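You operate a simulated robot arm through the tools that you are given. There is no shell and no other tool.

You run a simulated robot arm. Do the job below in one go: nothing can be reset, and whatever is moved stays where it is left.

Task
Paste on the address label, fit the black guard and ratchet the strap as the card says.
Fine: brush paste on the label's patch of the pallet carton ahead of the label and stand the brush back; the label lies straight, pressed at both ends; crush nothing; the lever ends down. A coat counts when it lies all over at full strength: go over it till it gets no stronger.

The check looks at the end state, three seconds after you hand in, the way a careful person would. Anything else that was tipped, shoved, dropped, spilled or broken makes it a failure.

Robot
A 6-joint arm with a two-finger parallel gripper, fixed in place. Base frame: the origin is on the floor under the middle of its stand, x ahead of it, y to its left, z up. Units: m, degrees, N and s.
It reaches about 1.347 m from its shoulder. Its first joint turns from -166.0 to 166.0 degrees. Payload 3.91 kg.
Tool frame: the origin (TCP) lies between the finger pads and is the grasp point; the fingertips stand 0.03 m ahead of it; z points along the fingers, y is the line along which they close. The gripper opens to 0.11 m. The fingers are 0.02 m wide and 0.01 m thick; the gripper's body (0.048 by 0.112 m) begins 0.055 m behind the TCP.
Orientation is that of the tool frame in the base frame, as a unit quaternion [x, y, z, w]. With the fingers straight down and closing along the base's y, the tool's x points along the base's -x, its y along +y and its z along -z.

Tools
- The arm moves only by the tool servo_tool. Its argument "moves" is a list of rows, each an object (a shift or turn left out is 0, a gripper value left out holds the last) with "translation": the shift along the tool's x, y, z in cm, a list of three; "dr": the turn, a rotation vector about the tool's x, y, z in degrees, a list of three. In form: [{"translation": [tx, ty, tz], "dr": [wx, wy, wz]}, ...]. A call has 1 to 20 rows; each row is the pose to reach, as a shift and turn from the pose commanded when the call began, along the tool's axes at that moment. "hand" is the gripper command, from -1 (shut) to 1 (fully open), values between in proportion, set as the call begins (left out, the last holds). Rows are played at 5 a second. More than 0.05 m and 8.6 degrees between two rows, or a gripper value outside its range, and nothing of the call is played. Where a pose cannot be reached the arm comes as near as it can. A force on the tool above 70 N (or 10 N above the force at the start of the call, whichever is more), or a blocked arm, ends the call early, and 0.2 s more pass. The fingers move at their own pace (about 0.108 m/s each) and stop on an object; they squeeze with about 41 N. The grip force told is the motor's: it shows also when the fingers shut on nothing. Time passes only in rows, and 0.2 s behind the last, so rows that repeat a pose let the fingers close. The reply holds the time, the measured pose of the TCP, the force on the tool along the base axes, the opening and the grip force, in the units named above and with some noise, with the torque about the TCP (base axes, N m) and any sound that the robot's microphone picked up.
- Cameras (640 x 400 px; columns grow to the right, rows downward): "scene" is fixed at [0.2196, 0.5021, 1.5065]; the picture's right is [-0.49, -0.87, 0.00], its down [-0.69, 0.39, -0.61] and it looks along [0.53, -0.30, -0.79] (base axes); focal length 304 px, centre (320, 200). "wrist" rides on the gripper at [0.072, 0.017, -0.103] in the tool frame; the picture's right is [-0.23, 0.97, 0.00], its down [-0.76, -0.18, -0.62] and it looks along [-0.61, -0.14, 0.78] (tool axes); focal length 222 px, centre (320, 200). There is no depth. A picture from a camera that has moved, and an enlarged one, comes with that camera's place and axes in the base frame and with its lens.
- camera(camera): a new picture of that camera. It takes no simulated time.
- zoom(camera, box): a new picture of the part [left, top, right, bottom] of that camera's present view, enlarged. It takes no simulated time.
- sign_off(): hands the job in; it is judged then, once.

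Places have to be worked out from the pictures, the camera data and where the tool is seen. Open the gripper and draw the arm clear of the work before you hand the job in, unless the task says otherwise.

The tools are called after "Request:" as a command line: name --argument value ..., lists and objects as JSON in quotes. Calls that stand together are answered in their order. servo_tool: Moves the arm, as the interface text tells. Its arguments: {"type":"object","properties":{"moves":{"type":"array","items":{"type":"object","properties":{"translation":{"type":"array","items":{"type":"number"}},"dr":{"type":"array","items":{"type":"number"}}}}},"hand":{"type":"number"}},"required":["moves"]} The other tools are called the same way: camera (camera) takes a picture; zoom (camera, box) takes an enlarged picture of a part of a camera's view; sign_off () hands the job in.

At the start:

```text
clock: 0.0
position: [0.5332, 0.4326, 1.2561]
orientation: [0.0, 1.0, 0.0, 0.0]
wrist_force: [0.3, -0.7, -0.6]
torque: [-0.01, 0.0, -0.02]
grip_width: 0.1102
finger_force: 0.0
```

scene: 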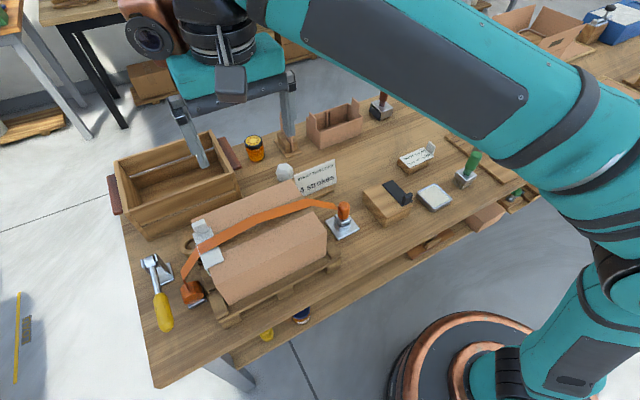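
wrist: 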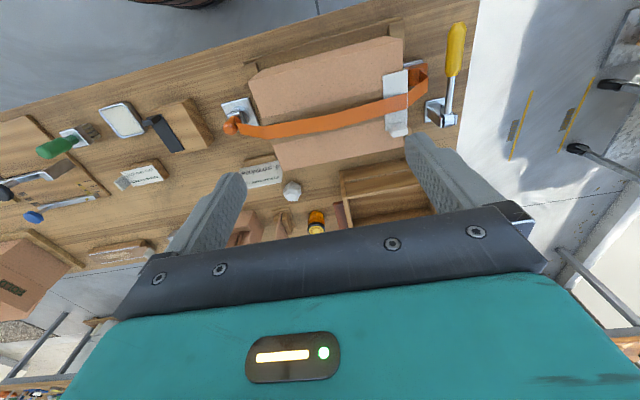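

I start by looking closer at the workbench, the card, and the parts to see what is there.

Request:
zoom --camera "scene" --box '[260, 140, 360, 210]'

Request:
zoom --camera "scene" --box '[100, 180, 360, 343]'

Request:
zoom --camera "scene" --box '[350, 110, 510, 230]'

Request:
zoom --camera "wrist" --box '[0, 80, 260, 243]'

```text
5.71 times, centred on (310, 175) of scene
camera zoom: at [0.2196, 0.5021, 1.5065], right [-0.49, -0.87, 0.0], down [-0.69, 0.39, -0.61], along [0.53, -0.3, -0.79], focal length 1738 px, centre (377, 343)
```

zoom: 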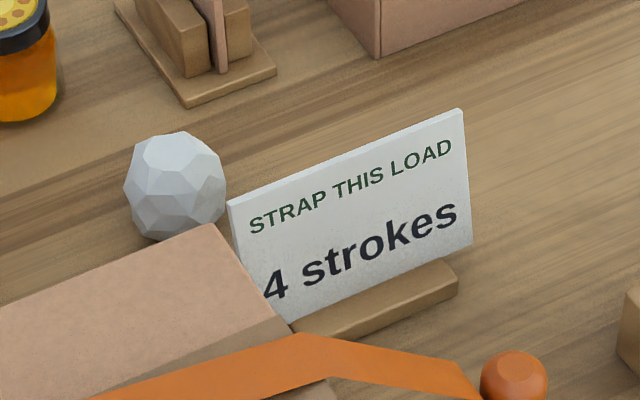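

```text
2.45 times, centred on (230, 262) of scene
camera zoom: at [0.2196, 0.5021, 1.5065], right [-0.49, -0.87, 0.0], down [-0.69, 0.39, -0.61], along [0.53, -0.3, -0.79], focal length 746 px, centre (541, 49)
```

zoom: 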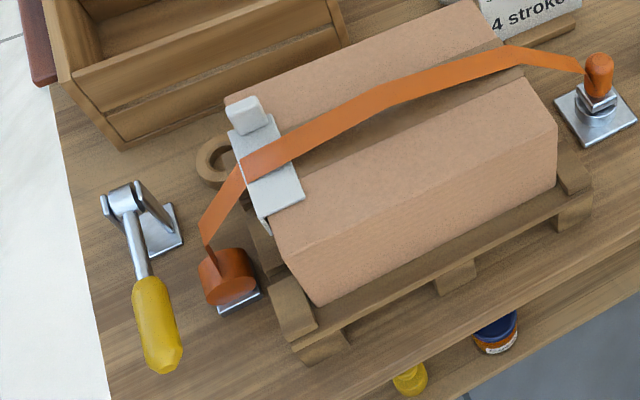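

```text
3.33 times, centred on (430, 170) of scene
camera zoom: at [0.2196, 0.5021, 1.5065], right [-0.49, -0.87, 0.0], down [-0.69, 0.39, -0.61], along [0.53, -0.3, -0.79], focal length 1014 px, centre (-47, 300)
```

zoom: 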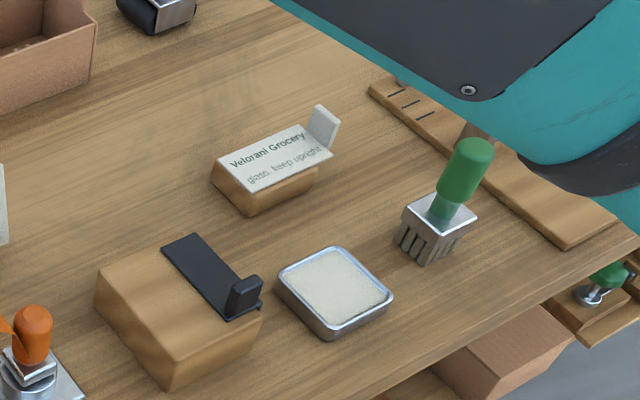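

```text
2.45 times, centred on (130, 162) of wrist
camera zoom: at [0.4611, 0.4484, 1.3585], right [0.23, 0.97, 0.0], down [0.76, -0.18, 0.62], along [0.61, -0.14, -0.78], focal length 545 px, centre (786, 294)
```

zoom: 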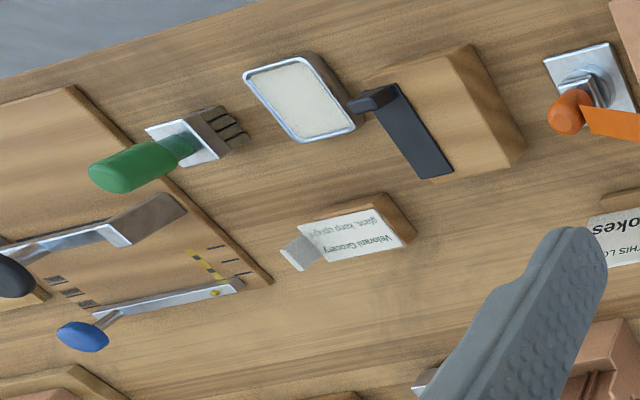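

I want a sharper look at the carton, the strap and the lever from both cameras before moving.

Request:
zoom --camera "wrist" --box '[210, 10, 480, 180]'

Request:
zoom --camera "scene" --box '[170, 170, 290, 250]'

Request:
zoom --camera "scene" --box '[260, 170, 380, 250]'

Request:
zoom --camera "scene" --box '[120, 240, 240, 340]'

```text
2.35 times, centred on (345, 95) of wrist
camera zoom: at [0.4611, 0.4484, 1.3585], right [0.23, 0.97, 0.0], down [0.76, -0.18, 0.62], along [0.61, -0.14, -0.78], focal length 523 px, centre (261, 447)
```

zoom: 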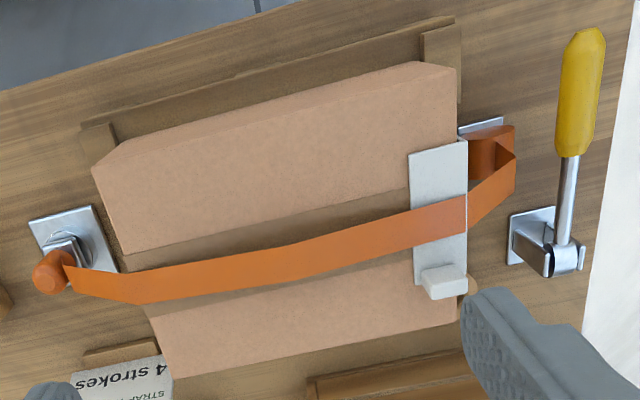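

```text
5.00 times, centred on (230, 210) of scene
camera zoom: at [0.2196, 0.5021, 1.5065], right [-0.49, -0.87, 0.0], down [-0.69, 0.39, -0.61], along [0.53, -0.3, -0.79], focal length 1521 px, centre (770, 150)
```

zoom: 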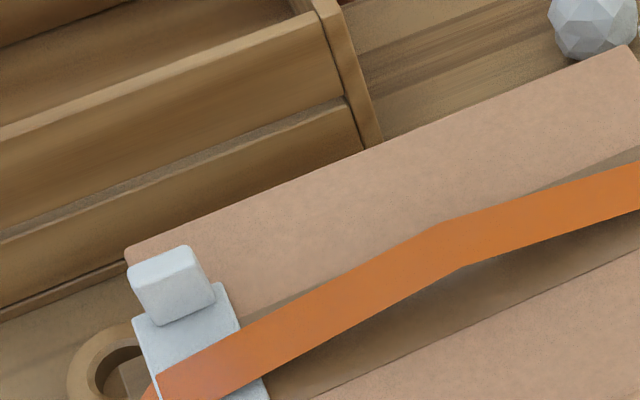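

```text
5.00 times, centred on (320, 210) of scene
camera zoom: at [0.2196, 0.5021, 1.5065], right [-0.49, -0.87, 0.0], down [-0.69, 0.39, -0.61], along [0.53, -0.3, -0.79], focal length 1521 px, centre (320, 150)
```

zoom: 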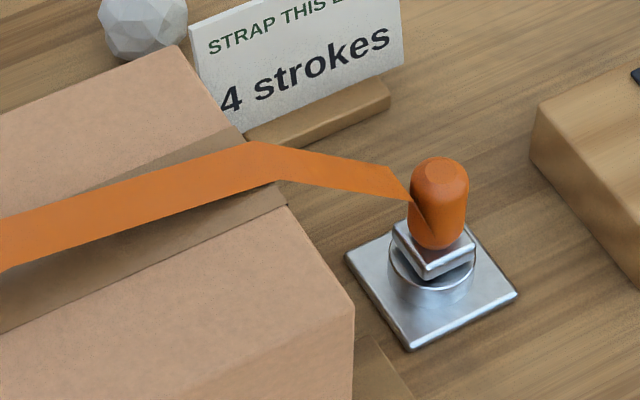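

```text
4.00 times, centred on (180, 290) of scene
camera zoom: at [0.2196, 0.5021, 1.5065], right [-0.49, -0.87, 0.0], down [-0.69, 0.39, -0.61], along [0.53, -0.3, -0.79], focal length 1217 px, centre (880, -160)
```

zoom: 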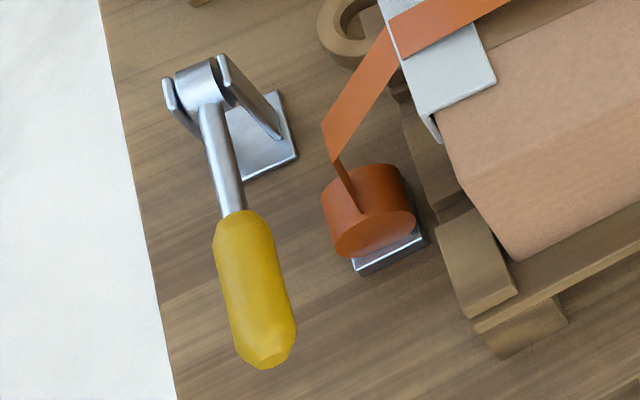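

The lever pivots near (0.69, 0.69, 0.87) with its handle lying toward −x, and the carton top is at about z 0.97, x 0.51–0.665, y 0.33–0.565. I move the wrist camera back and lower to look at the carton up close for the label patch.

Request:
servo_tool --moves '[{"translation": [2.8, 1.2, 2.2]}, {"translation": [5.6, 2.5, 4.4]}, {"translation": [8.5, 3.8, 6.6]}, {"translation": [11.3, 5.0, 8.9]}]'

Request:
camera --camera "wrist"

Request:
camera --camera "scene"

```text
clock: 1.0
position: [0.422, 0.4826, 1.1676]
orientation: [0.0, 1.0, 0.001, 0.0]
wrist_force: [-0.2, 0.0, -1.5]
torque: [0.03, 0.06, 0.02]
grip_width: 0.1098
finger_force: 0.0
```

```text
taken
camera wrist: at [0.3478, 0.4986, 1.2699], right [0.23, 0.97, 0.0], down [0.76, -0.18, 0.62], along [0.61, -0.14, -0.78], focal length 222 px, centre (320, 200)
```

wrist: 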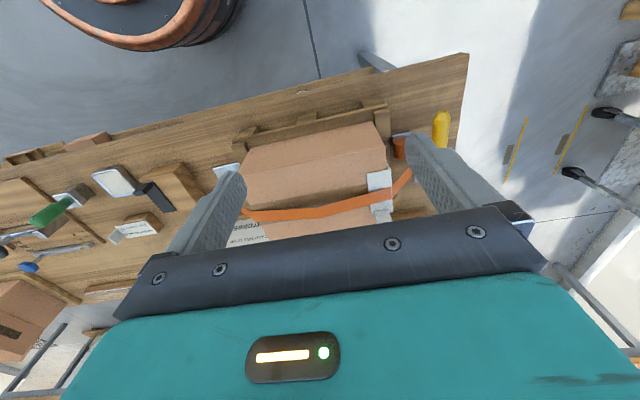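

```text
taken
```

scene: 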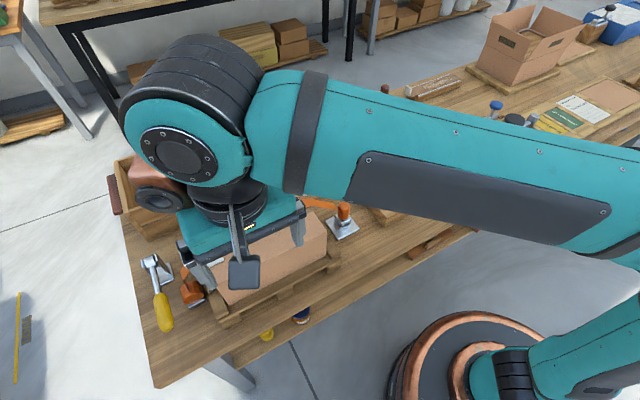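

The gripper body blocks the lower half, but the carton's near half is visible; I zoom in on it and the near side face.

Request:
zoom --camera "wrist" --box '[220, 90, 420, 230]'

Request:
zoom --camera "wrist" --box '[0, 120, 240, 290]'

```text
2.86 times, centred on (320, 160) of wrist
camera zoom: at [0.3478, 0.4986, 1.2699], right [0.23, 0.97, 0.0], down [0.76, -0.18, 0.62], along [0.61, -0.14, -0.78], focal length 635 px, centre (320, 314)
```

zoom: 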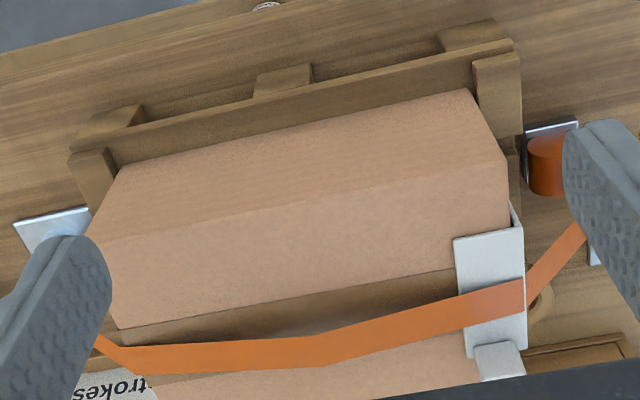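

```text
2.35 times, centred on (120, 205) of wrist
camera zoom: at [0.3478, 0.4986, 1.2699], right [0.23, 0.97, 0.0], down [0.76, -0.18, 0.62], along [0.61, -0.14, -0.78], focal length 523 px, centre (791, 188)
```

zoom: 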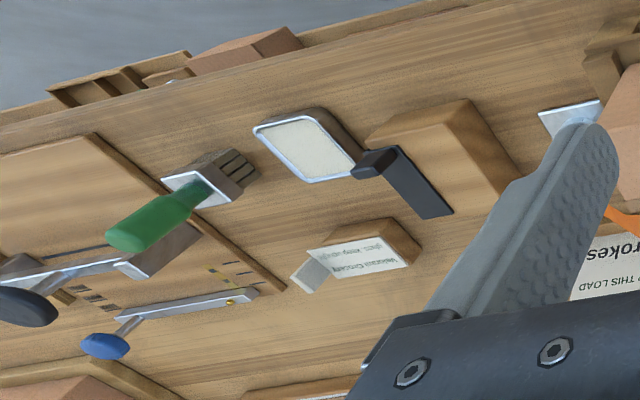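

No marked patch stands out from here, so I move over the carton for a close look straight down on the near half.

Request:
servo_tool --moves '[{"translation": [-4.5, -1.0, 1.5]}, {"translation": [-9.0, -2.0, 3.5]}, {"translation": [-13.5, -3.0, 5.5]}]'

Request:
camera --camera "wrist"

Request:
zoom --camera "wrist" --box '[180, 20, 460, 195]'

```text
refused: row 2 steps farther than a row can; nothing moved
```

```text
taken
camera wrist: at [0.3478, 0.4986, 1.2699], right [0.23, 0.97, 0.0], down [0.76, -0.18, 0.62], along [0.61, -0.14, -0.78], focal length 222 px, centre (320, 200)
```

wrist: 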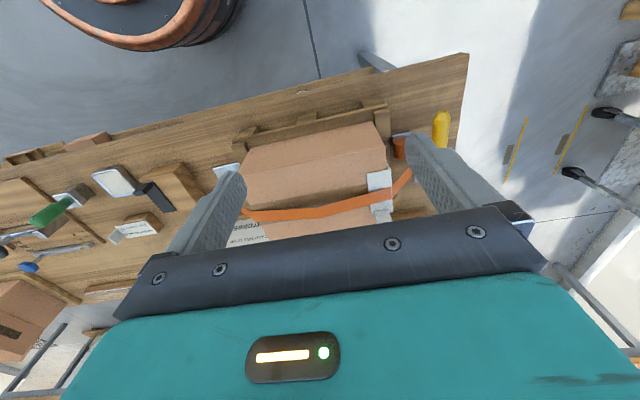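

```text
2.29 times, centred on (320, 108) of wrist
camera zoom: at [0.3478, 0.4986, 1.2699], right [0.23, 0.97, 0.0], down [0.76, -0.18, 0.62], along [0.61, -0.14, -0.78], focal length 508 px, centre (320, 411)
```

zoom: 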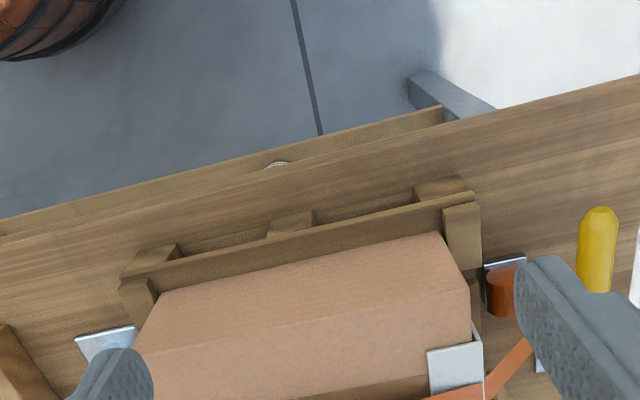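

The step was slightly over the 5 cm limit; I repeat it with smaller rows.

Request:
servo_tool --moves '[{"translation": [-3.5, -0.8, 1.4]}, {"translation": [-7.0, -1.6, 2.8]}, {"translation": [-10.5, -2.4, 4.2]}, {"translation": [-13.5, -3.0, 5.5]}]'

Request:
camera --camera "wrist"

Request:
zoom --camera "wrist" --box '[180, 0, 480, 190]'

```text
clock: 2.0
position: [0.5552, 0.4529, 1.1107]
orientation: [-0.001, 1.0, 0.0, 0.0]
wrist_force: [-0.1, 0.7, -0.3]
torque: [-0.02, -0.04, -0.01]
grip_width: 0.1098
finger_force: 0.1
```

```text
taken
camera wrist: at [0.4821, 0.4686, 1.2138], right [0.23, 0.97, 0.0], down [0.76, -0.18, 0.62], along [0.61, -0.14, -0.78], focal length 222 px, centre (320, 200)
```

wrist: 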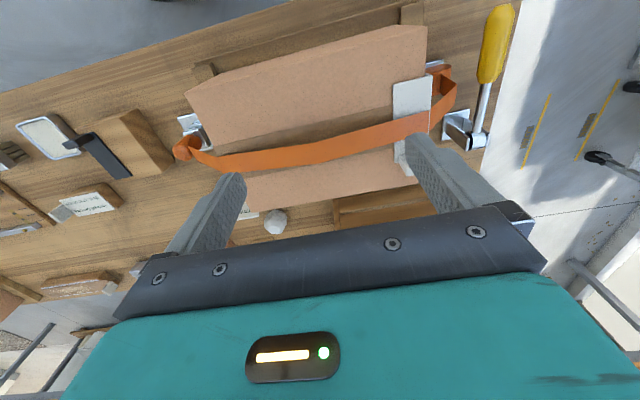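

```text
2.11 times, centred on (330, 95) of wrist
camera zoom: at [0.4821, 0.4686, 1.2138], right [0.23, 0.97, 0.0], down [0.76, -0.18, 0.62], along [0.61, -0.14, -0.78], focal length 468 px, centre (299, 421)
```

zoom: 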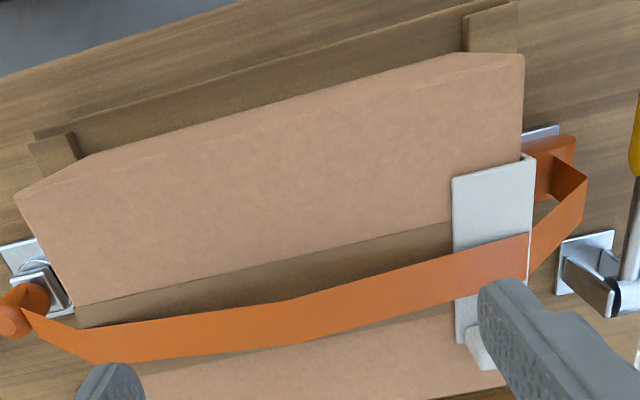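

Still no marked rectangle visible; I zoom in tightly on the near top half, far half and the near side.

Request:
zoom --camera "wrist" --box '[180, 20, 300, 130]'

Request:
zoom --camera "wrist" --box '[290, 20, 430, 140]'

Request:
zoom --camera "wrist" --box '[230, 130, 420, 230]'

Request:
zoom --camera "scene" --box '[180, 180, 360, 320]'

```text
3.64 times, centred on (240, 75) of wrist
camera zoom: at [0.4821, 0.4686, 1.2138], right [0.23, 0.97, 0.0], down [0.76, -0.18, 0.62], along [0.61, -0.14, -0.78], focal length 808 px, centre (611, 654)
```

zoom: 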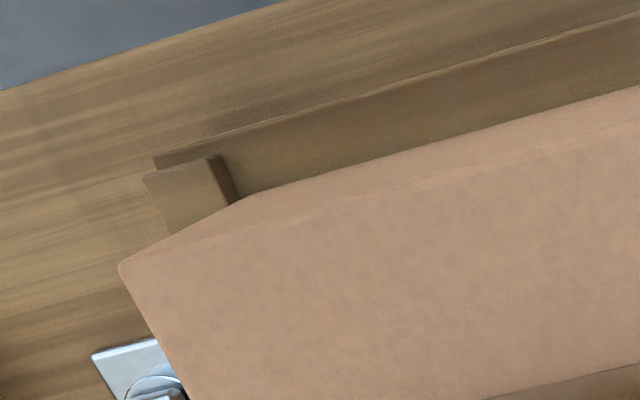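

```text
3.33 times, centred on (360, 80) of wrist
camera zoom: at [0.4821, 0.4686, 1.2138], right [0.23, 0.97, 0.0], down [0.76, -0.18, 0.62], along [0.61, -0.14, -0.78], focal length 740 px, centre (187, 600)
```

zoom: 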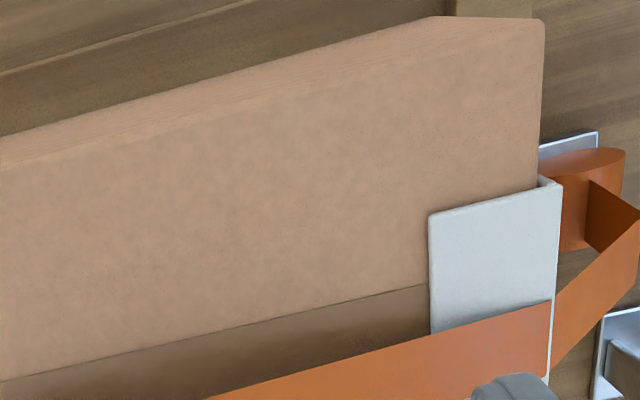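

```text
3.37 times, centred on (325, 180) of wrist
camera zoom: at [0.4821, 0.4686, 1.2138], right [0.23, 0.97, 0.0], down [0.76, -0.18, 0.62], along [0.61, -0.14, -0.78], focal length 748 px, centre (303, 267)
```

zoom: 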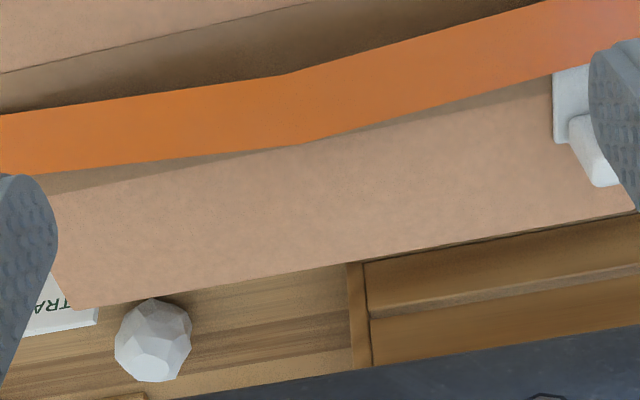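

```text
2.86 times, centred on (270, 250) of scene
camera zoom: at [0.2196, 0.5021, 1.5065], right [-0.49, -0.87, 0.0], down [-0.69, 0.39, -0.61], along [0.53, -0.3, -0.79], focal length 869 px, centre (463, 57)
```

zoom: 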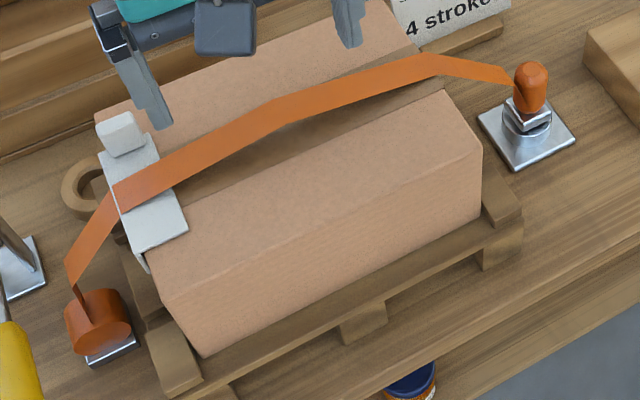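

The carton's top and near side show no obvious mark; I zoom in harder on smaller regions to look for a faint outline, and also look at the rest of the bench for any other carton.

Request:
zoom --camera "wrist" --box '[220, 50, 290, 94]'

Request:
zoom --camera "wrist" --box '[280, 50, 350, 94]'

Request:
zoom --camera "wrist" --box '[340, 40, 410, 84]'

Request:
zoom --camera "scene" --box '[360, 0, 640, 175]'

```text
9.09 times, centred on (255, 72) of wrist
camera zoom: at [0.4821, 0.4686, 1.2138], right [0.23, 0.97, 0.0], down [0.76, -0.18, 0.62], along [0.61, -0.14, -0.78], focal length 2019 px, centre (911, 1364)
```

zoom: 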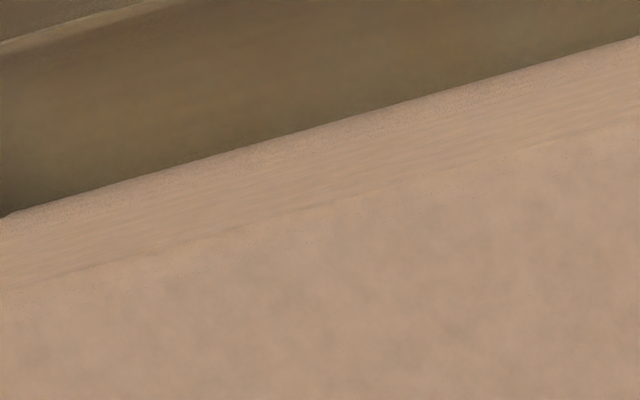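

```text
9.09 times, centred on (315, 72) of wrist
camera zoom: at [0.4821, 0.4686, 1.2138], right [0.23, 0.97, 0.0], down [0.76, -0.18, 0.62], along [0.61, -0.14, -0.78], focal length 2019 px, centre (366, 1364)
```

zoom: 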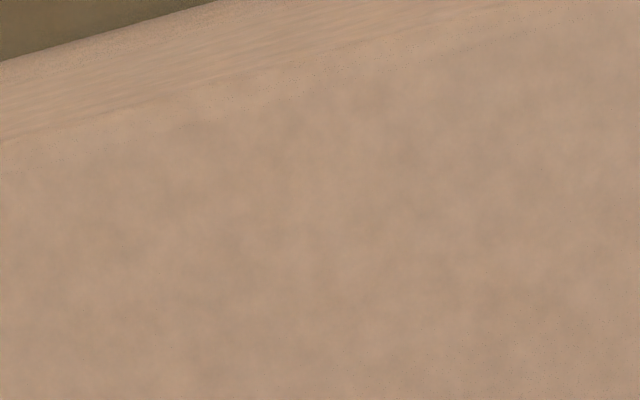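

```text
9.09 times, centred on (375, 62) of wrist
camera zoom: at [0.4821, 0.4686, 1.2138], right [0.23, 0.97, 0.0], down [0.76, -0.18, 0.62], along [0.61, -0.14, -0.78], focal length 2019 px, centre (-180, 1454)
```

zoom: 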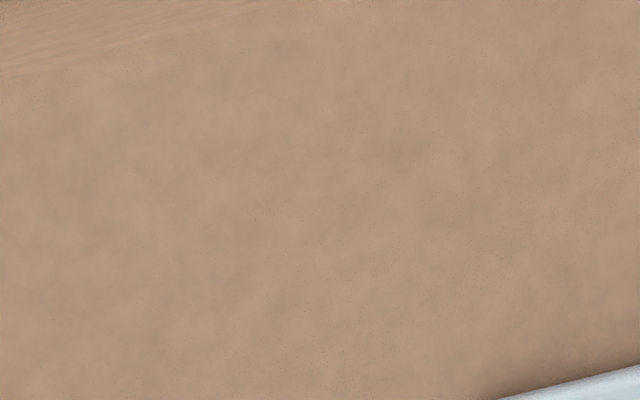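

```text
2.29 times, centred on (500, 88) of scene
camera zoom: at [0.2196, 0.5021, 1.5065], right [-0.49, -0.87, 0.0], down [-0.69, 0.39, -0.61], along [0.53, -0.3, -0.79], focal length 695 px, centre (-91, 457)
```

zoom: 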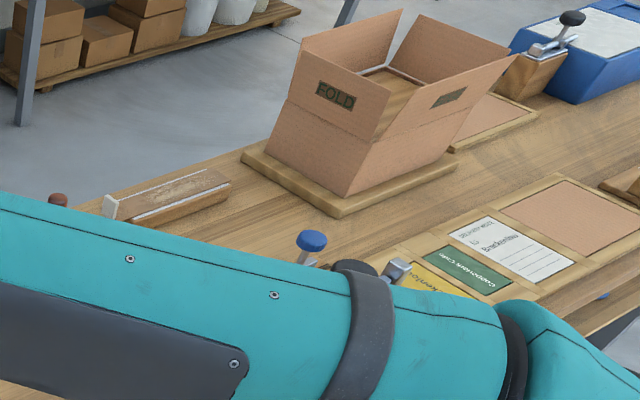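

Nothing marked yet; I zoom the scene camera tightly on the near top and near side of the carton.

Request:
zoom --camera "scene" --box '[205, 240, 285, 290]'

Request:
zoom --camera "scene" --box '[260, 210, 340, 260]'

Request:
zoom --camera "scene" --box '[230, 260, 310, 310]'

Request:
zoom --camera "scene" --box '[215, 170, 315, 233]'

```text
8.00 times, centred on (245, 265) of scene
camera zoom: at [0.2196, 0.5021, 1.5065], right [-0.49, -0.87, 0.0], down [-0.69, 0.39, -0.61], along [0.53, -0.3, -0.79], focal length 2433 px, centre (920, -320)
```

zoom: 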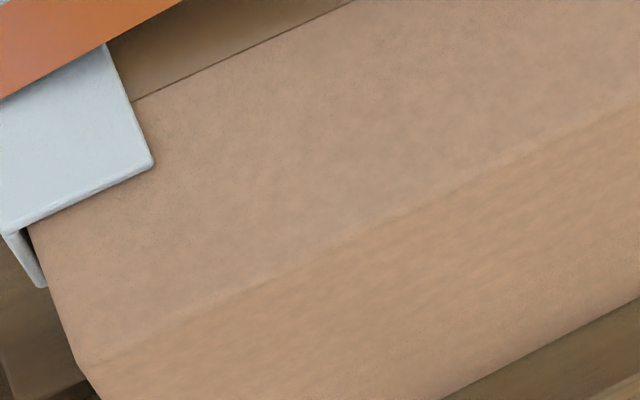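

```text
8.00 times, centred on (300, 235) of scene
camera zoom: at [0.2196, 0.5021, 1.5065], right [-0.49, -0.87, 0.0], down [-0.69, 0.39, -0.61], along [0.53, -0.3, -0.79], focal length 2433 px, centre (480, -80)
```

zoom: 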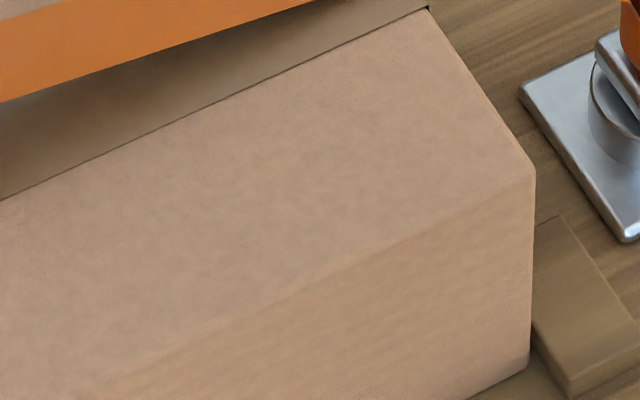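

```text
8.00 times, centred on (270, 285) of scene
camera zoom: at [0.2196, 0.5021, 1.5065], right [-0.49, -0.87, 0.0], down [-0.69, 0.39, -0.61], along [0.53, -0.3, -0.79], focal length 2433 px, centre (720, -480)
```

zoom: 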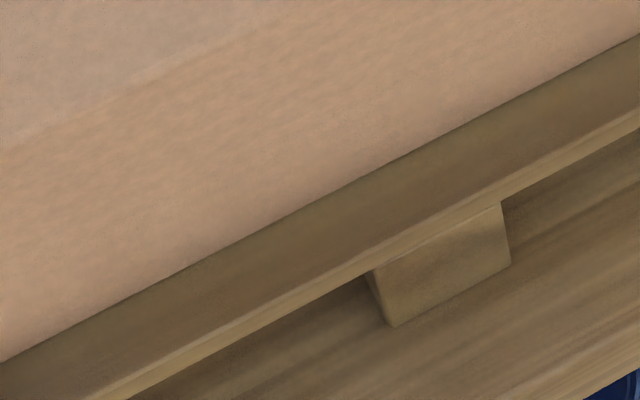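

```text
6.35 times, centred on (265, 202) of scene
camera zoom: at [0.2196, 0.5021, 1.5065], right [-0.49, -0.87, 0.0], down [-0.69, 0.39, -0.61], along [0.53, -0.3, -0.79], focal length 1931 px, centre (669, 190)
```

zoom: 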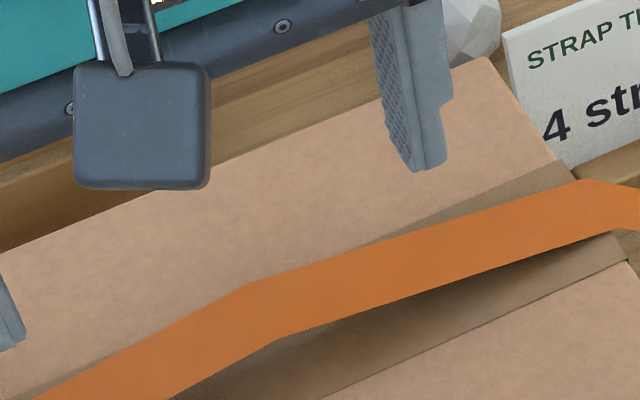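

The top and near side look plain, so I turn the wrist −90° and move past the carton's right end to inspect that end, the hook post and the far side.

Request:
servo_tool --moves '[{"translation": [-0.3, -2.0, -0.5], "dr": [0, 0, -8.2]}, {"translation": [-0.6, -4.0, -1.0], "dr": [0, 0, -16.4]}, {"translation": [-0.9, -6.0, -1.5], "dr": [0, 0, -24.6]}, {"translation": [-1.2, -8.0, -2.0], "dr": [0, 0, -32.8]}, {"translation": [-1.5, -10.0, -2.0], "dr": [0, 0, -41]}, {"translation": [-1.8, -12.0, -2.0], "dr": [0, 0, -49.2]}, {"translation": [-2.1, -14.0, -2.0], "dr": [0, 0, -57.4]}, {"translation": [-2.4, -16.0, -2.0], "dr": [0, 0, -65.6]}, {"translation": [-2.7, -18.0, -2.0], "dr": [0, 0, -73.8]}, {"translation": [-3.0, -20.0, -2.0], "dr": [0, 0, -82]}, {"translation": [-3.0, -22.0, -2.0], "dr": [0, 0, -90]}]'

Request:
camera --camera "wrist"

Request:
camera --camera "scene"

```text
clock: 4.4
position: [0.587, 0.2312, 1.1308]
orientation: [0.709, -0.706, 0.001, 0.0]
wrist_force: [1.2, 0.7, -0.8]
torque: [0.0, 0.01, 0.02]
grip_width: 0.1099
finger_force: 0.1
```

```text
taken
camera wrist: at [0.57, 0.1584, 1.2343], right [-0.97, 0.22, 0.0], down [0.18, 0.76, 0.62], along [0.14, 0.61, -0.78], focal length 222 px, centre (320, 200)
```

wrist: 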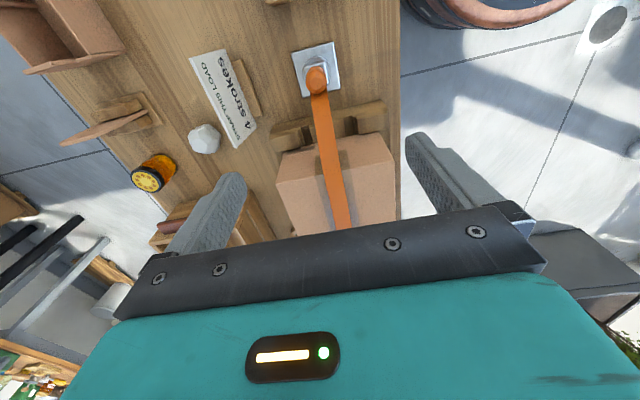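

```text
taken
```

scene: 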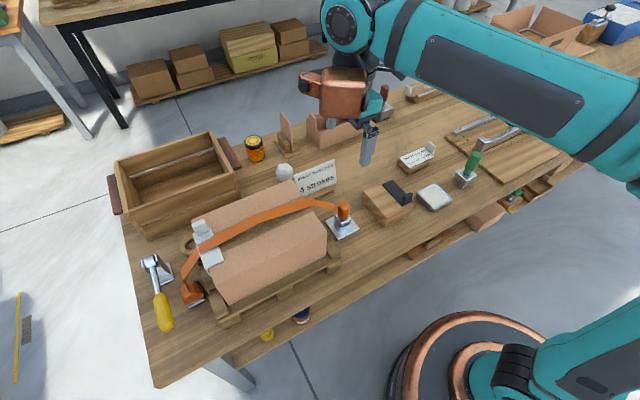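

The right end is now in view; I zoom into it.

Request:
zoom --camera "wrist" --box '[250, 40, 430, 240]'

Request:
zoom --camera "scene" --box '[190, 180, 350, 300]'

Request:
zoom --camera "scene" --box '[360, 140, 500, 230]'

```text
2.00 times, centred on (340, 140) of wrist
camera zoom: at [0.57, 0.1584, 1.2343], right [-0.97, 0.22, 0.0], down [0.18, 0.76, 0.62], along [0.14, 0.61, -0.78], focal length 444 px, centre (280, 320)
```

zoom: 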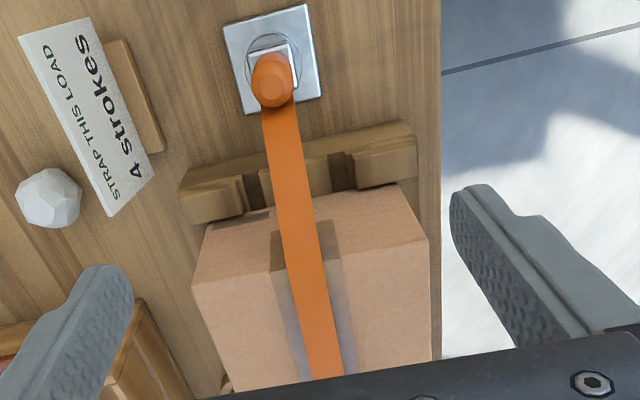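

```text
3.33 times, centred on (270, 240) of scene
camera zoom: at [0.2196, 0.5021, 1.5065], right [-0.49, -0.87, 0.0], down [-0.69, 0.39, -0.61], along [0.53, -0.3, -0.79], focal length 1014 px, centre (487, 67)
```

zoom: 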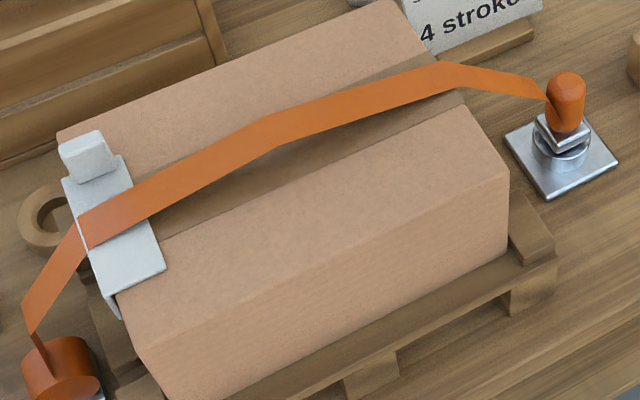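

```text
4.44 times, centred on (430, 185) of scene
camera zoom: at [0.2196, 0.5021, 1.5065], right [-0.49, -0.87, 0.0], down [-0.69, 0.39, -0.61], along [0.53, -0.3, -0.79], focal length 1352 px, centre (-169, 267)
```

zoom: 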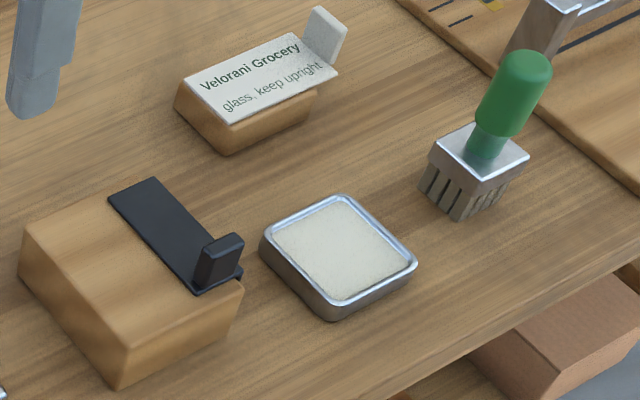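

The end face only shows tape; I continue turning and move to the far side of the carton to inspect that face too.

Request:
servo_tool --moves '[{"translation": [-1.7, -1.5, 0], "dr": [0, 0, -8.2]}, {"translation": [-3.4, -3.0, 0], "dr": [0, 0, -16.4]}, {"translation": [-5.1, -4.5, 0], "dr": [0, 0, -24.6]}, {"translation": [-6.8, -6.0, 0], "dr": [0, 0, -32.8]}, {"translation": [-8.5, -7.5, 0], "dr": [0, 0, -41]}, {"translation": [-10.2, -9.0, 0], "dr": [0, 0, -49.2]}, {"translation": [-11.9, -10.5, 0], "dr": [0, 0, -57.4]}, {"translation": [-13.6, -12.0, 0], "dr": [0, 0, -65.6]}, {"translation": [-15.3, -13.5, 0], "dr": [0, 0, -73.8]}, {"translation": [-17.0, -15.0, 0], "dr": [0, 0, -82]}, {"translation": [-19.0, -16.3, 0], "dr": [0, 0, -90]}]'

Request:
camera --camera "wrist"

Request:
zoom --camera "wrist" --box '[200, 20, 460, 200]'

```text
clock: 6.8
position: [0.7467, 0.4227, 1.132]
orientation: [1.0, 0.001, 0.001, 0.0]
wrist_force: [0.2, 0.1, 0.0]
torque: [0.04, -0.02, -0.02]
grip_width: 0.1096
finger_force: 0.0
```

```text
taken
camera wrist: at [0.8194, 0.4052, 1.2356], right [-0.22, -0.97, 0.0], down [-0.76, 0.18, 0.62], along [-0.61, 0.14, -0.78], focal length 222 px, centre (320, 200)
```

wrist: 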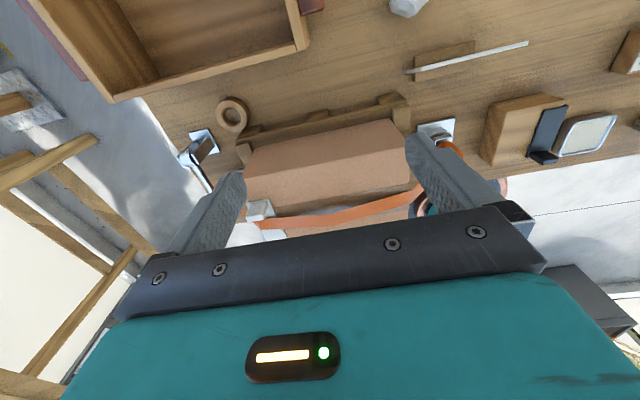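

```text
2.22 times, centred on (330, 110) of wrist
camera zoom: at [0.8194, 0.4052, 1.2356], right [-0.22, -0.97, 0.0], down [-0.76, 0.18, 0.62], along [-0.61, 0.14, -0.78], focal length 494 px, centre (298, 400)
```

zoom: 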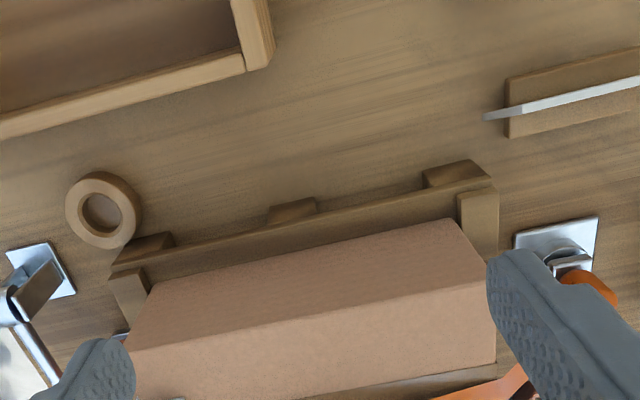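

The far side is plain too. With the arm clear of the scene camera's line, I zoom on the two halves of the carton top to compare their tone.

Request:
zoom --camera "scene" --box '[205, 205, 335, 287]'

Request:
zoom --camera "scene" --box '[190, 170, 310, 245]'

Request:
zoom --camera "wrist" --box '[235, 170, 425, 240]'

```text
4.88 times, centred on (270, 246) of scene
camera zoom: at [0.2196, 0.5021, 1.5065], right [-0.49, -0.87, 0.0], down [-0.69, 0.39, -0.61], along [0.53, -0.3, -0.79], focal length 1484 px, centre (564, -24)
```

zoom: 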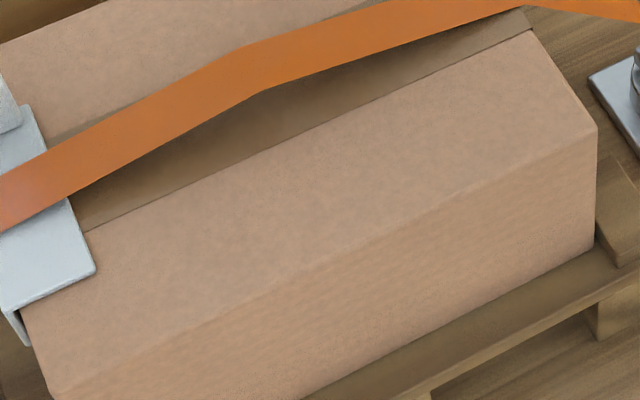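

```text
5.33 times, centred on (250, 208) of scene
camera zoom: at [0.2196, 0.5021, 1.5065], right [-0.49, -0.87, 0.0], down [-0.69, 0.39, -0.61], along [0.53, -0.3, -0.79], focal length 1622 px, centre (693, 160)
```

zoom: 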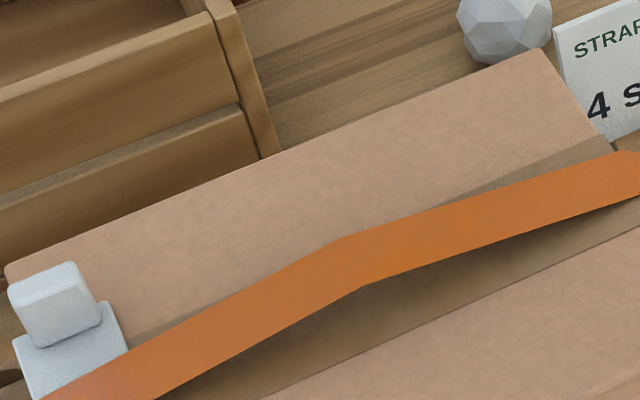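

```text
3.37 times, centred on (330, 205) of wrist
camera zoom: at [0.8194, 0.4052, 1.2356], right [-0.22, -0.97, 0.0], down [-0.76, 0.18, 0.62], along [-0.61, 0.14, -0.78], focal length 748 px, centre (286, 183)
```

zoom: 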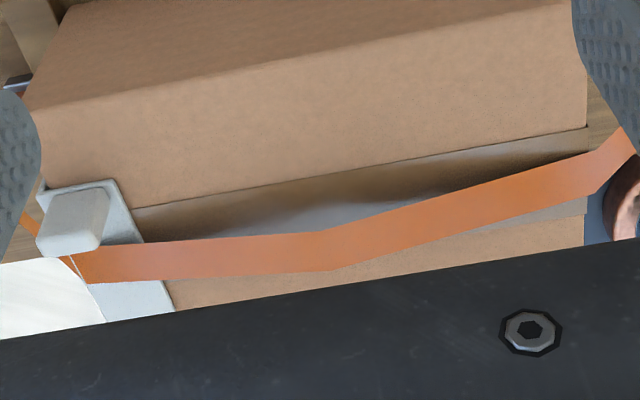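

I compare the tone of the far half at the same high zoom as the near half.

Request:
zoom --camera "scene" --box '[225, 190, 285, 228]'

Request:
zoom --camera "scene" --box '[220, 238, 280, 276]'

Request:
zoom --camera "scene" --box '[270, 215, 330, 253]'

```text
10.53 times, centred on (255, 209) of scene
camera zoom: at [0.2196, 0.5021, 1.5065], right [-0.49, -0.87, 0.0], down [-0.69, 0.39, -0.61], along [0.53, -0.3, -0.79], focal length 3202 px, centre (1004, 105)
```

zoom: 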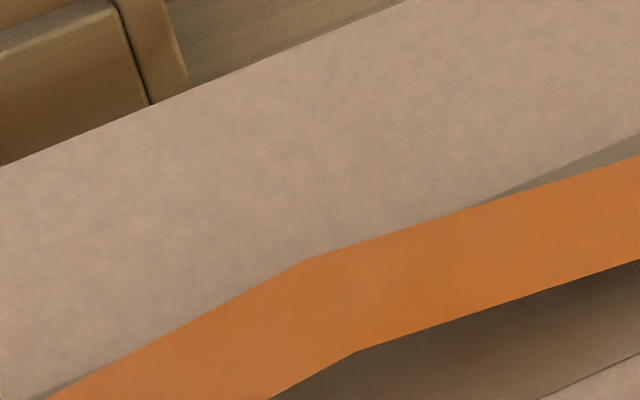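

```text
10.53 times, centred on (250, 257) of scene
camera zoom: at [0.2196, 0.5021, 1.5065], right [-0.49, -0.87, 0.0], down [-0.69, 0.39, -0.61], along [0.53, -0.3, -0.79], focal length 3202 px, centre (1057, -400)
```

zoom: 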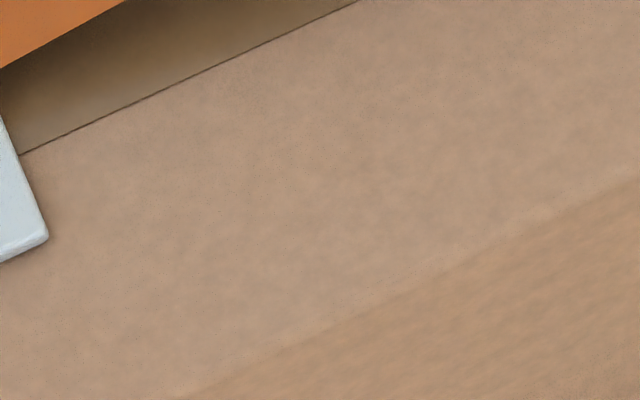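

```text
10.53 times, centred on (300, 234) of scene
camera zoom: at [0.2196, 0.5021, 1.5065], right [-0.49, -0.87, 0.0], down [-0.69, 0.39, -0.61], along [0.53, -0.3, -0.79], focal length 3202 px, centre (530, -158)
```

zoom: 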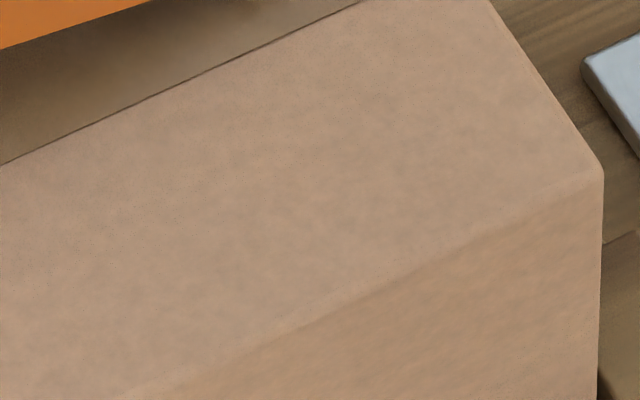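

No face carries a printed patch, so the patch is unmarked (or only shows when pasted); the label measures about 0.10×0.05 m, which fits the near half of the carton's top beside the tape. Now I turn back to the starting yaw and move over to the brush, tray, label and guard for a close look.

Request:
servo_tool --moves '[{"translation": [-1, 1.75, 0], "dr": [0, 0, 7.5]}, {"translation": [-2, 3.5, 0], "dr": [0, 0, 15]}, {"translation": [-3, 5.25, 0], "dr": [0, 0, 22.5]}, {"translation": [-4, 7, 0], "dr": [0, 0, 30]}, {"translation": [-5, 8.75, 0], "dr": [0, 0, 37.5]}, {"translation": [-6, 10.5, 0], "dr": [0, 0, 45]}, {"translation": [-7, 12.25, 0], "dr": [0, 0, 52.5]}, {"translation": [-8, 14, 0], "dr": [0, 0, 60]}, {"translation": [-9, 15.75, 0], "dr": [0, 0, 67.5]}, {"translation": [-10, 17.5, 0], "dr": [0, 0, 75]}, {"translation": [-11, 19.25, 0], "dr": [0, 0, 82.5]}, {"translation": [-12, 21, 0], "dr": [0, 0, 90]}]'

```text
clock: 9.4
position: [0.6287, 0.2112, 1.1305]
orientation: [0.707, -0.707, -0.001, 0.001]
wrist_force: [0.9, -0.5, 0.6]
torque: [-0.01, 0.01, 0.01]
grip_width: 0.1102
finger_force: 0.0
```

I continue the second quarter turn, moving above the brush/tray/label area.

Request:
servo_tool --moves '[{"translation": [2, 0.6, 0], "dr": [0, 0, 7.5]}, {"translation": [4, 1.2, 0], "dr": [0, 0, 15]}, {"translation": [6, 1.8, 0], "dr": [0, 0, 22.5]}, {"translation": [8, 2.4, 0], "dr": [0, 0, 30]}, {"translation": [10, 3.0, 0], "dr": [0, 0, 37.5]}, {"translation": [12, 3.6, 0], "dr": [0, 0, 45]}, {"translation": [14, 4.2, 0], "dr": [0, 0, 52.5]}, {"translation": [16, 4.8, 0], "dr": [0, 0, 60]}, {"translation": [18, 5.4, 0], "dr": [0, 0, 67.5]}, {"translation": [20, 6.0, 0], "dr": [0, 0, 75]}, {"translation": [22, 6.5, 0], "dr": [0, 0, 82.5]}, {"translation": [24, 7, 0], "dr": [0, 0, 90]}]'

Request:
camera --camera "wrist"

Request:
zoom --camera "wrist" --box '[140, 0, 460, 200]'

```text
clock: 12.0
position: [0.5585, -0.0265, 1.1313]
orientation: [0.001, 1.0, 0.0, 0.0]
wrist_force: [0.0, 0.0, -0.6]
torque: [-0.01, 0.02, -0.02]
grip_width: 0.1099
finger_force: 0.1
```

```text
taken
camera wrist: at [0.4866, -0.0104, 1.2348], right [0.23, 0.97, 0.0], down [0.76, -0.18, 0.62], along [0.61, -0.14, -0.78], focal length 222 px, centre (320, 200)
```

wrist: 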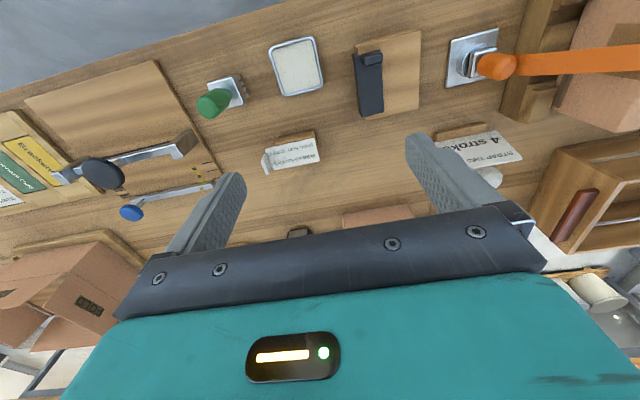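

```text
2.00 times, centred on (300, 100) of wrist
camera zoom: at [0.4866, -0.0104, 1.2348], right [0.23, 0.97, 0.0], down [0.76, -0.18, 0.62], along [0.61, -0.14, -0.78], focal length 444 px, centre (360, 400)
```

zoom: 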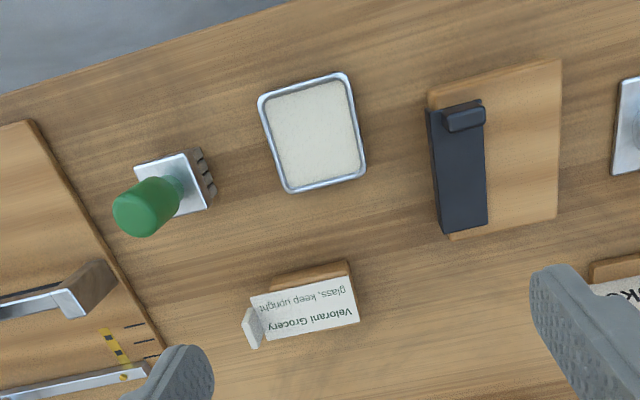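

The top view puts the brush handle at about (0.538, −0.177) with its top near z 0.92, the tray at (0.537, −0.062), the label at (0.678, −0.11) and the guard's tab near x 0.50. I move above the brush and check alignment.

Request:
servo_tool --moves '[{"translation": [0.4, -4.5, 1.0]}, {"translation": [0.8, -9, 2.5]}, {"translation": [1.3, -12.5, 5.5]}, {"translation": [1.7, -14.5, 9.5]}, {"translation": [2.05, -15, 13]}]'

Request:
camera --camera "wrist"

Request:
zoom --camera "scene" --box '[400, 90, 540, 200]'

```text
clock: 13.2
position: [0.5395, -0.1768, 1.0011]
orientation: [-0.001, 1.0, -0.001, 0.0]
wrist_force: [0.1, -0.5, 0.0]
torque: [0.0, -0.02, 0.01]
grip_width: 0.1101
finger_force: 0.1
```

```text
taken
camera wrist: at [0.4667, -0.161, 1.1052], right [0.23, 0.97, 0.0], down [0.76, -0.18, 0.62], along [0.61, -0.14, -0.78], focal length 222 px, centre (320, 200)
```

wrist: 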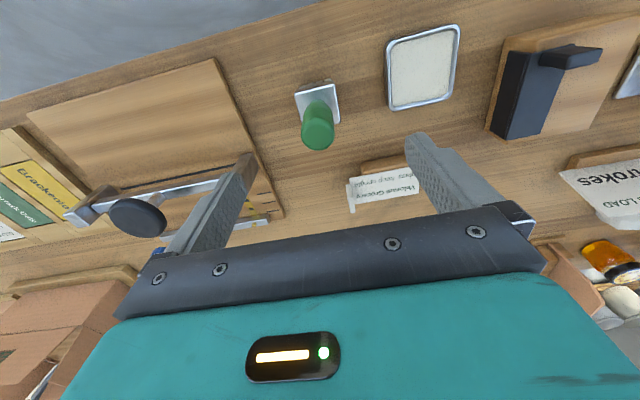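

```text
3.64 times, centred on (470, 145) of scene
camera zoom: at [0.2196, 0.5021, 1.5065], right [-0.49, -0.87, 0.0], down [-0.69, 0.39, -0.61], along [0.53, -0.3, -0.79], focal length 1106 px, centre (-226, 400)
```

zoom: 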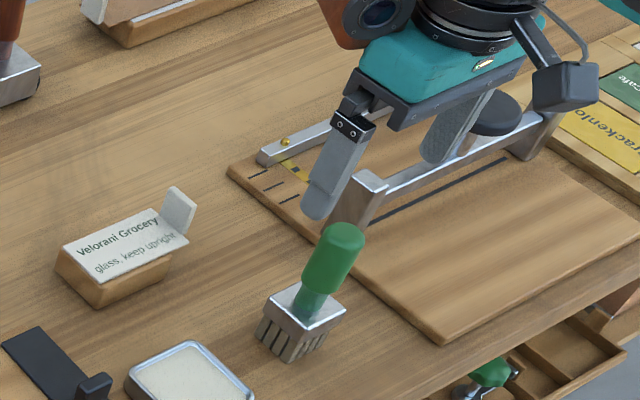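

The handle sits almost at column 320; I zoom in to fix the offset before descending.

Request:
zoom --camera "wrist" --box '[270, 60, 370, 160]'

```text
4.00 times, centred on (320, 110) of wrist
camera zoom: at [0.4667, -0.161, 1.1052], right [0.23, 0.97, 0.0], down [0.76, -0.18, 0.62], along [0.61, -0.14, -0.78], focal length 888 px, centre (320, 560)
```

zoom: 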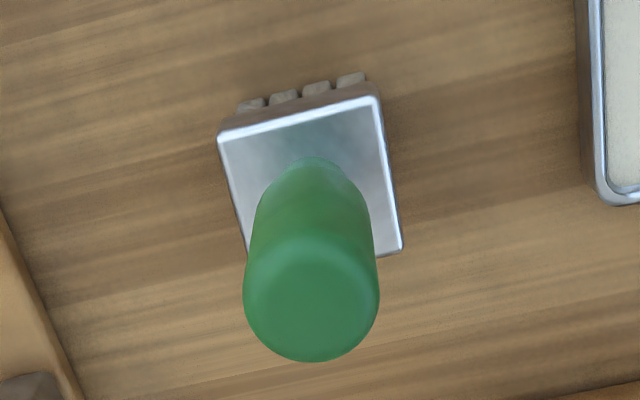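

Handle diameter is about 29 mm, its top at z ≈0.923 and its centre about 2 mm toward −y. I narrow the gripper to ~6 cm and descend around the handle to z 0.900.

Request:
servo_tool --hand 0.1 --moves '[{"translation": [0, -0.2, 0]}, {"translation": [0, -0.2, 0]}, {"translation": [0, -0.2, 3.5]}, {"translation": [0, -0.2, 7.0]}, {"translation": [0, -0.2, 10.0]}]'

Request:
zoom --camera "wrist" --box '[200, 60, 440, 210]'

Request:
zoom --camera "scene" --box '[420, 110, 520, 200]'

```text
clock: 14.4
position: [0.5368, -0.1813, 0.9014]
orientation: [-0.001, 1.0, 0.0, -0.001]
wrist_force: [0.4, 0.8, 0.6]
torque: [0.02, -0.03, 0.0]
grip_width: 0.0604
finger_force: 0.0
```

```text
2.67 times, centred on (320, 135) of wrist
camera zoom: at [0.4652, -0.1647, 1.0047], right [0.23, 0.97, 0.0], down [0.76, -0.18, 0.62], along [0.61, -0.14, -0.78], focal length 592 px, centre (320, 373)
```

zoom: 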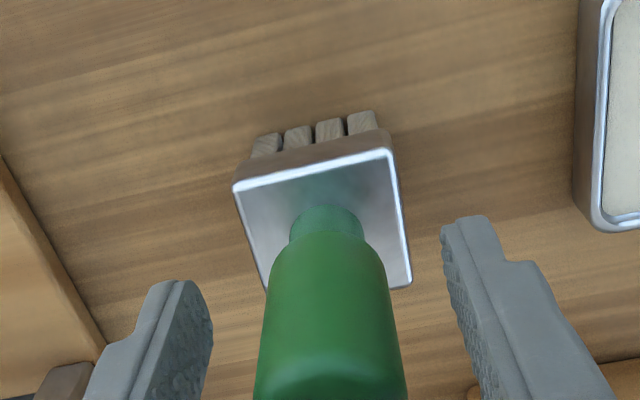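

```text
4.44 times, centred on (470, 155) of scene
camera zoom: at [0.2196, 0.5021, 1.5065], right [-0.49, -0.87, 0.0], down [-0.69, 0.39, -0.61], along [0.53, -0.3, -0.79], focal length 1352 px, centre (-347, 400)
```

zoom: 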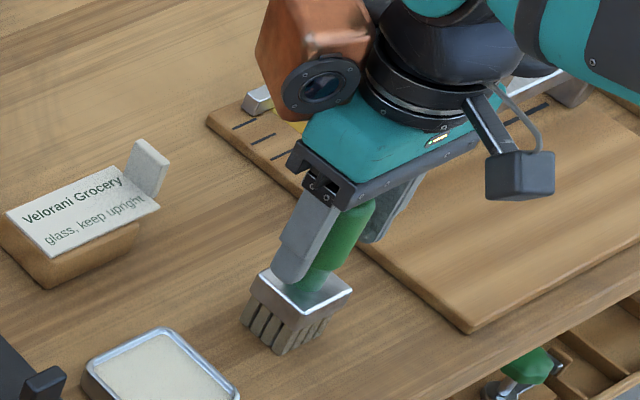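

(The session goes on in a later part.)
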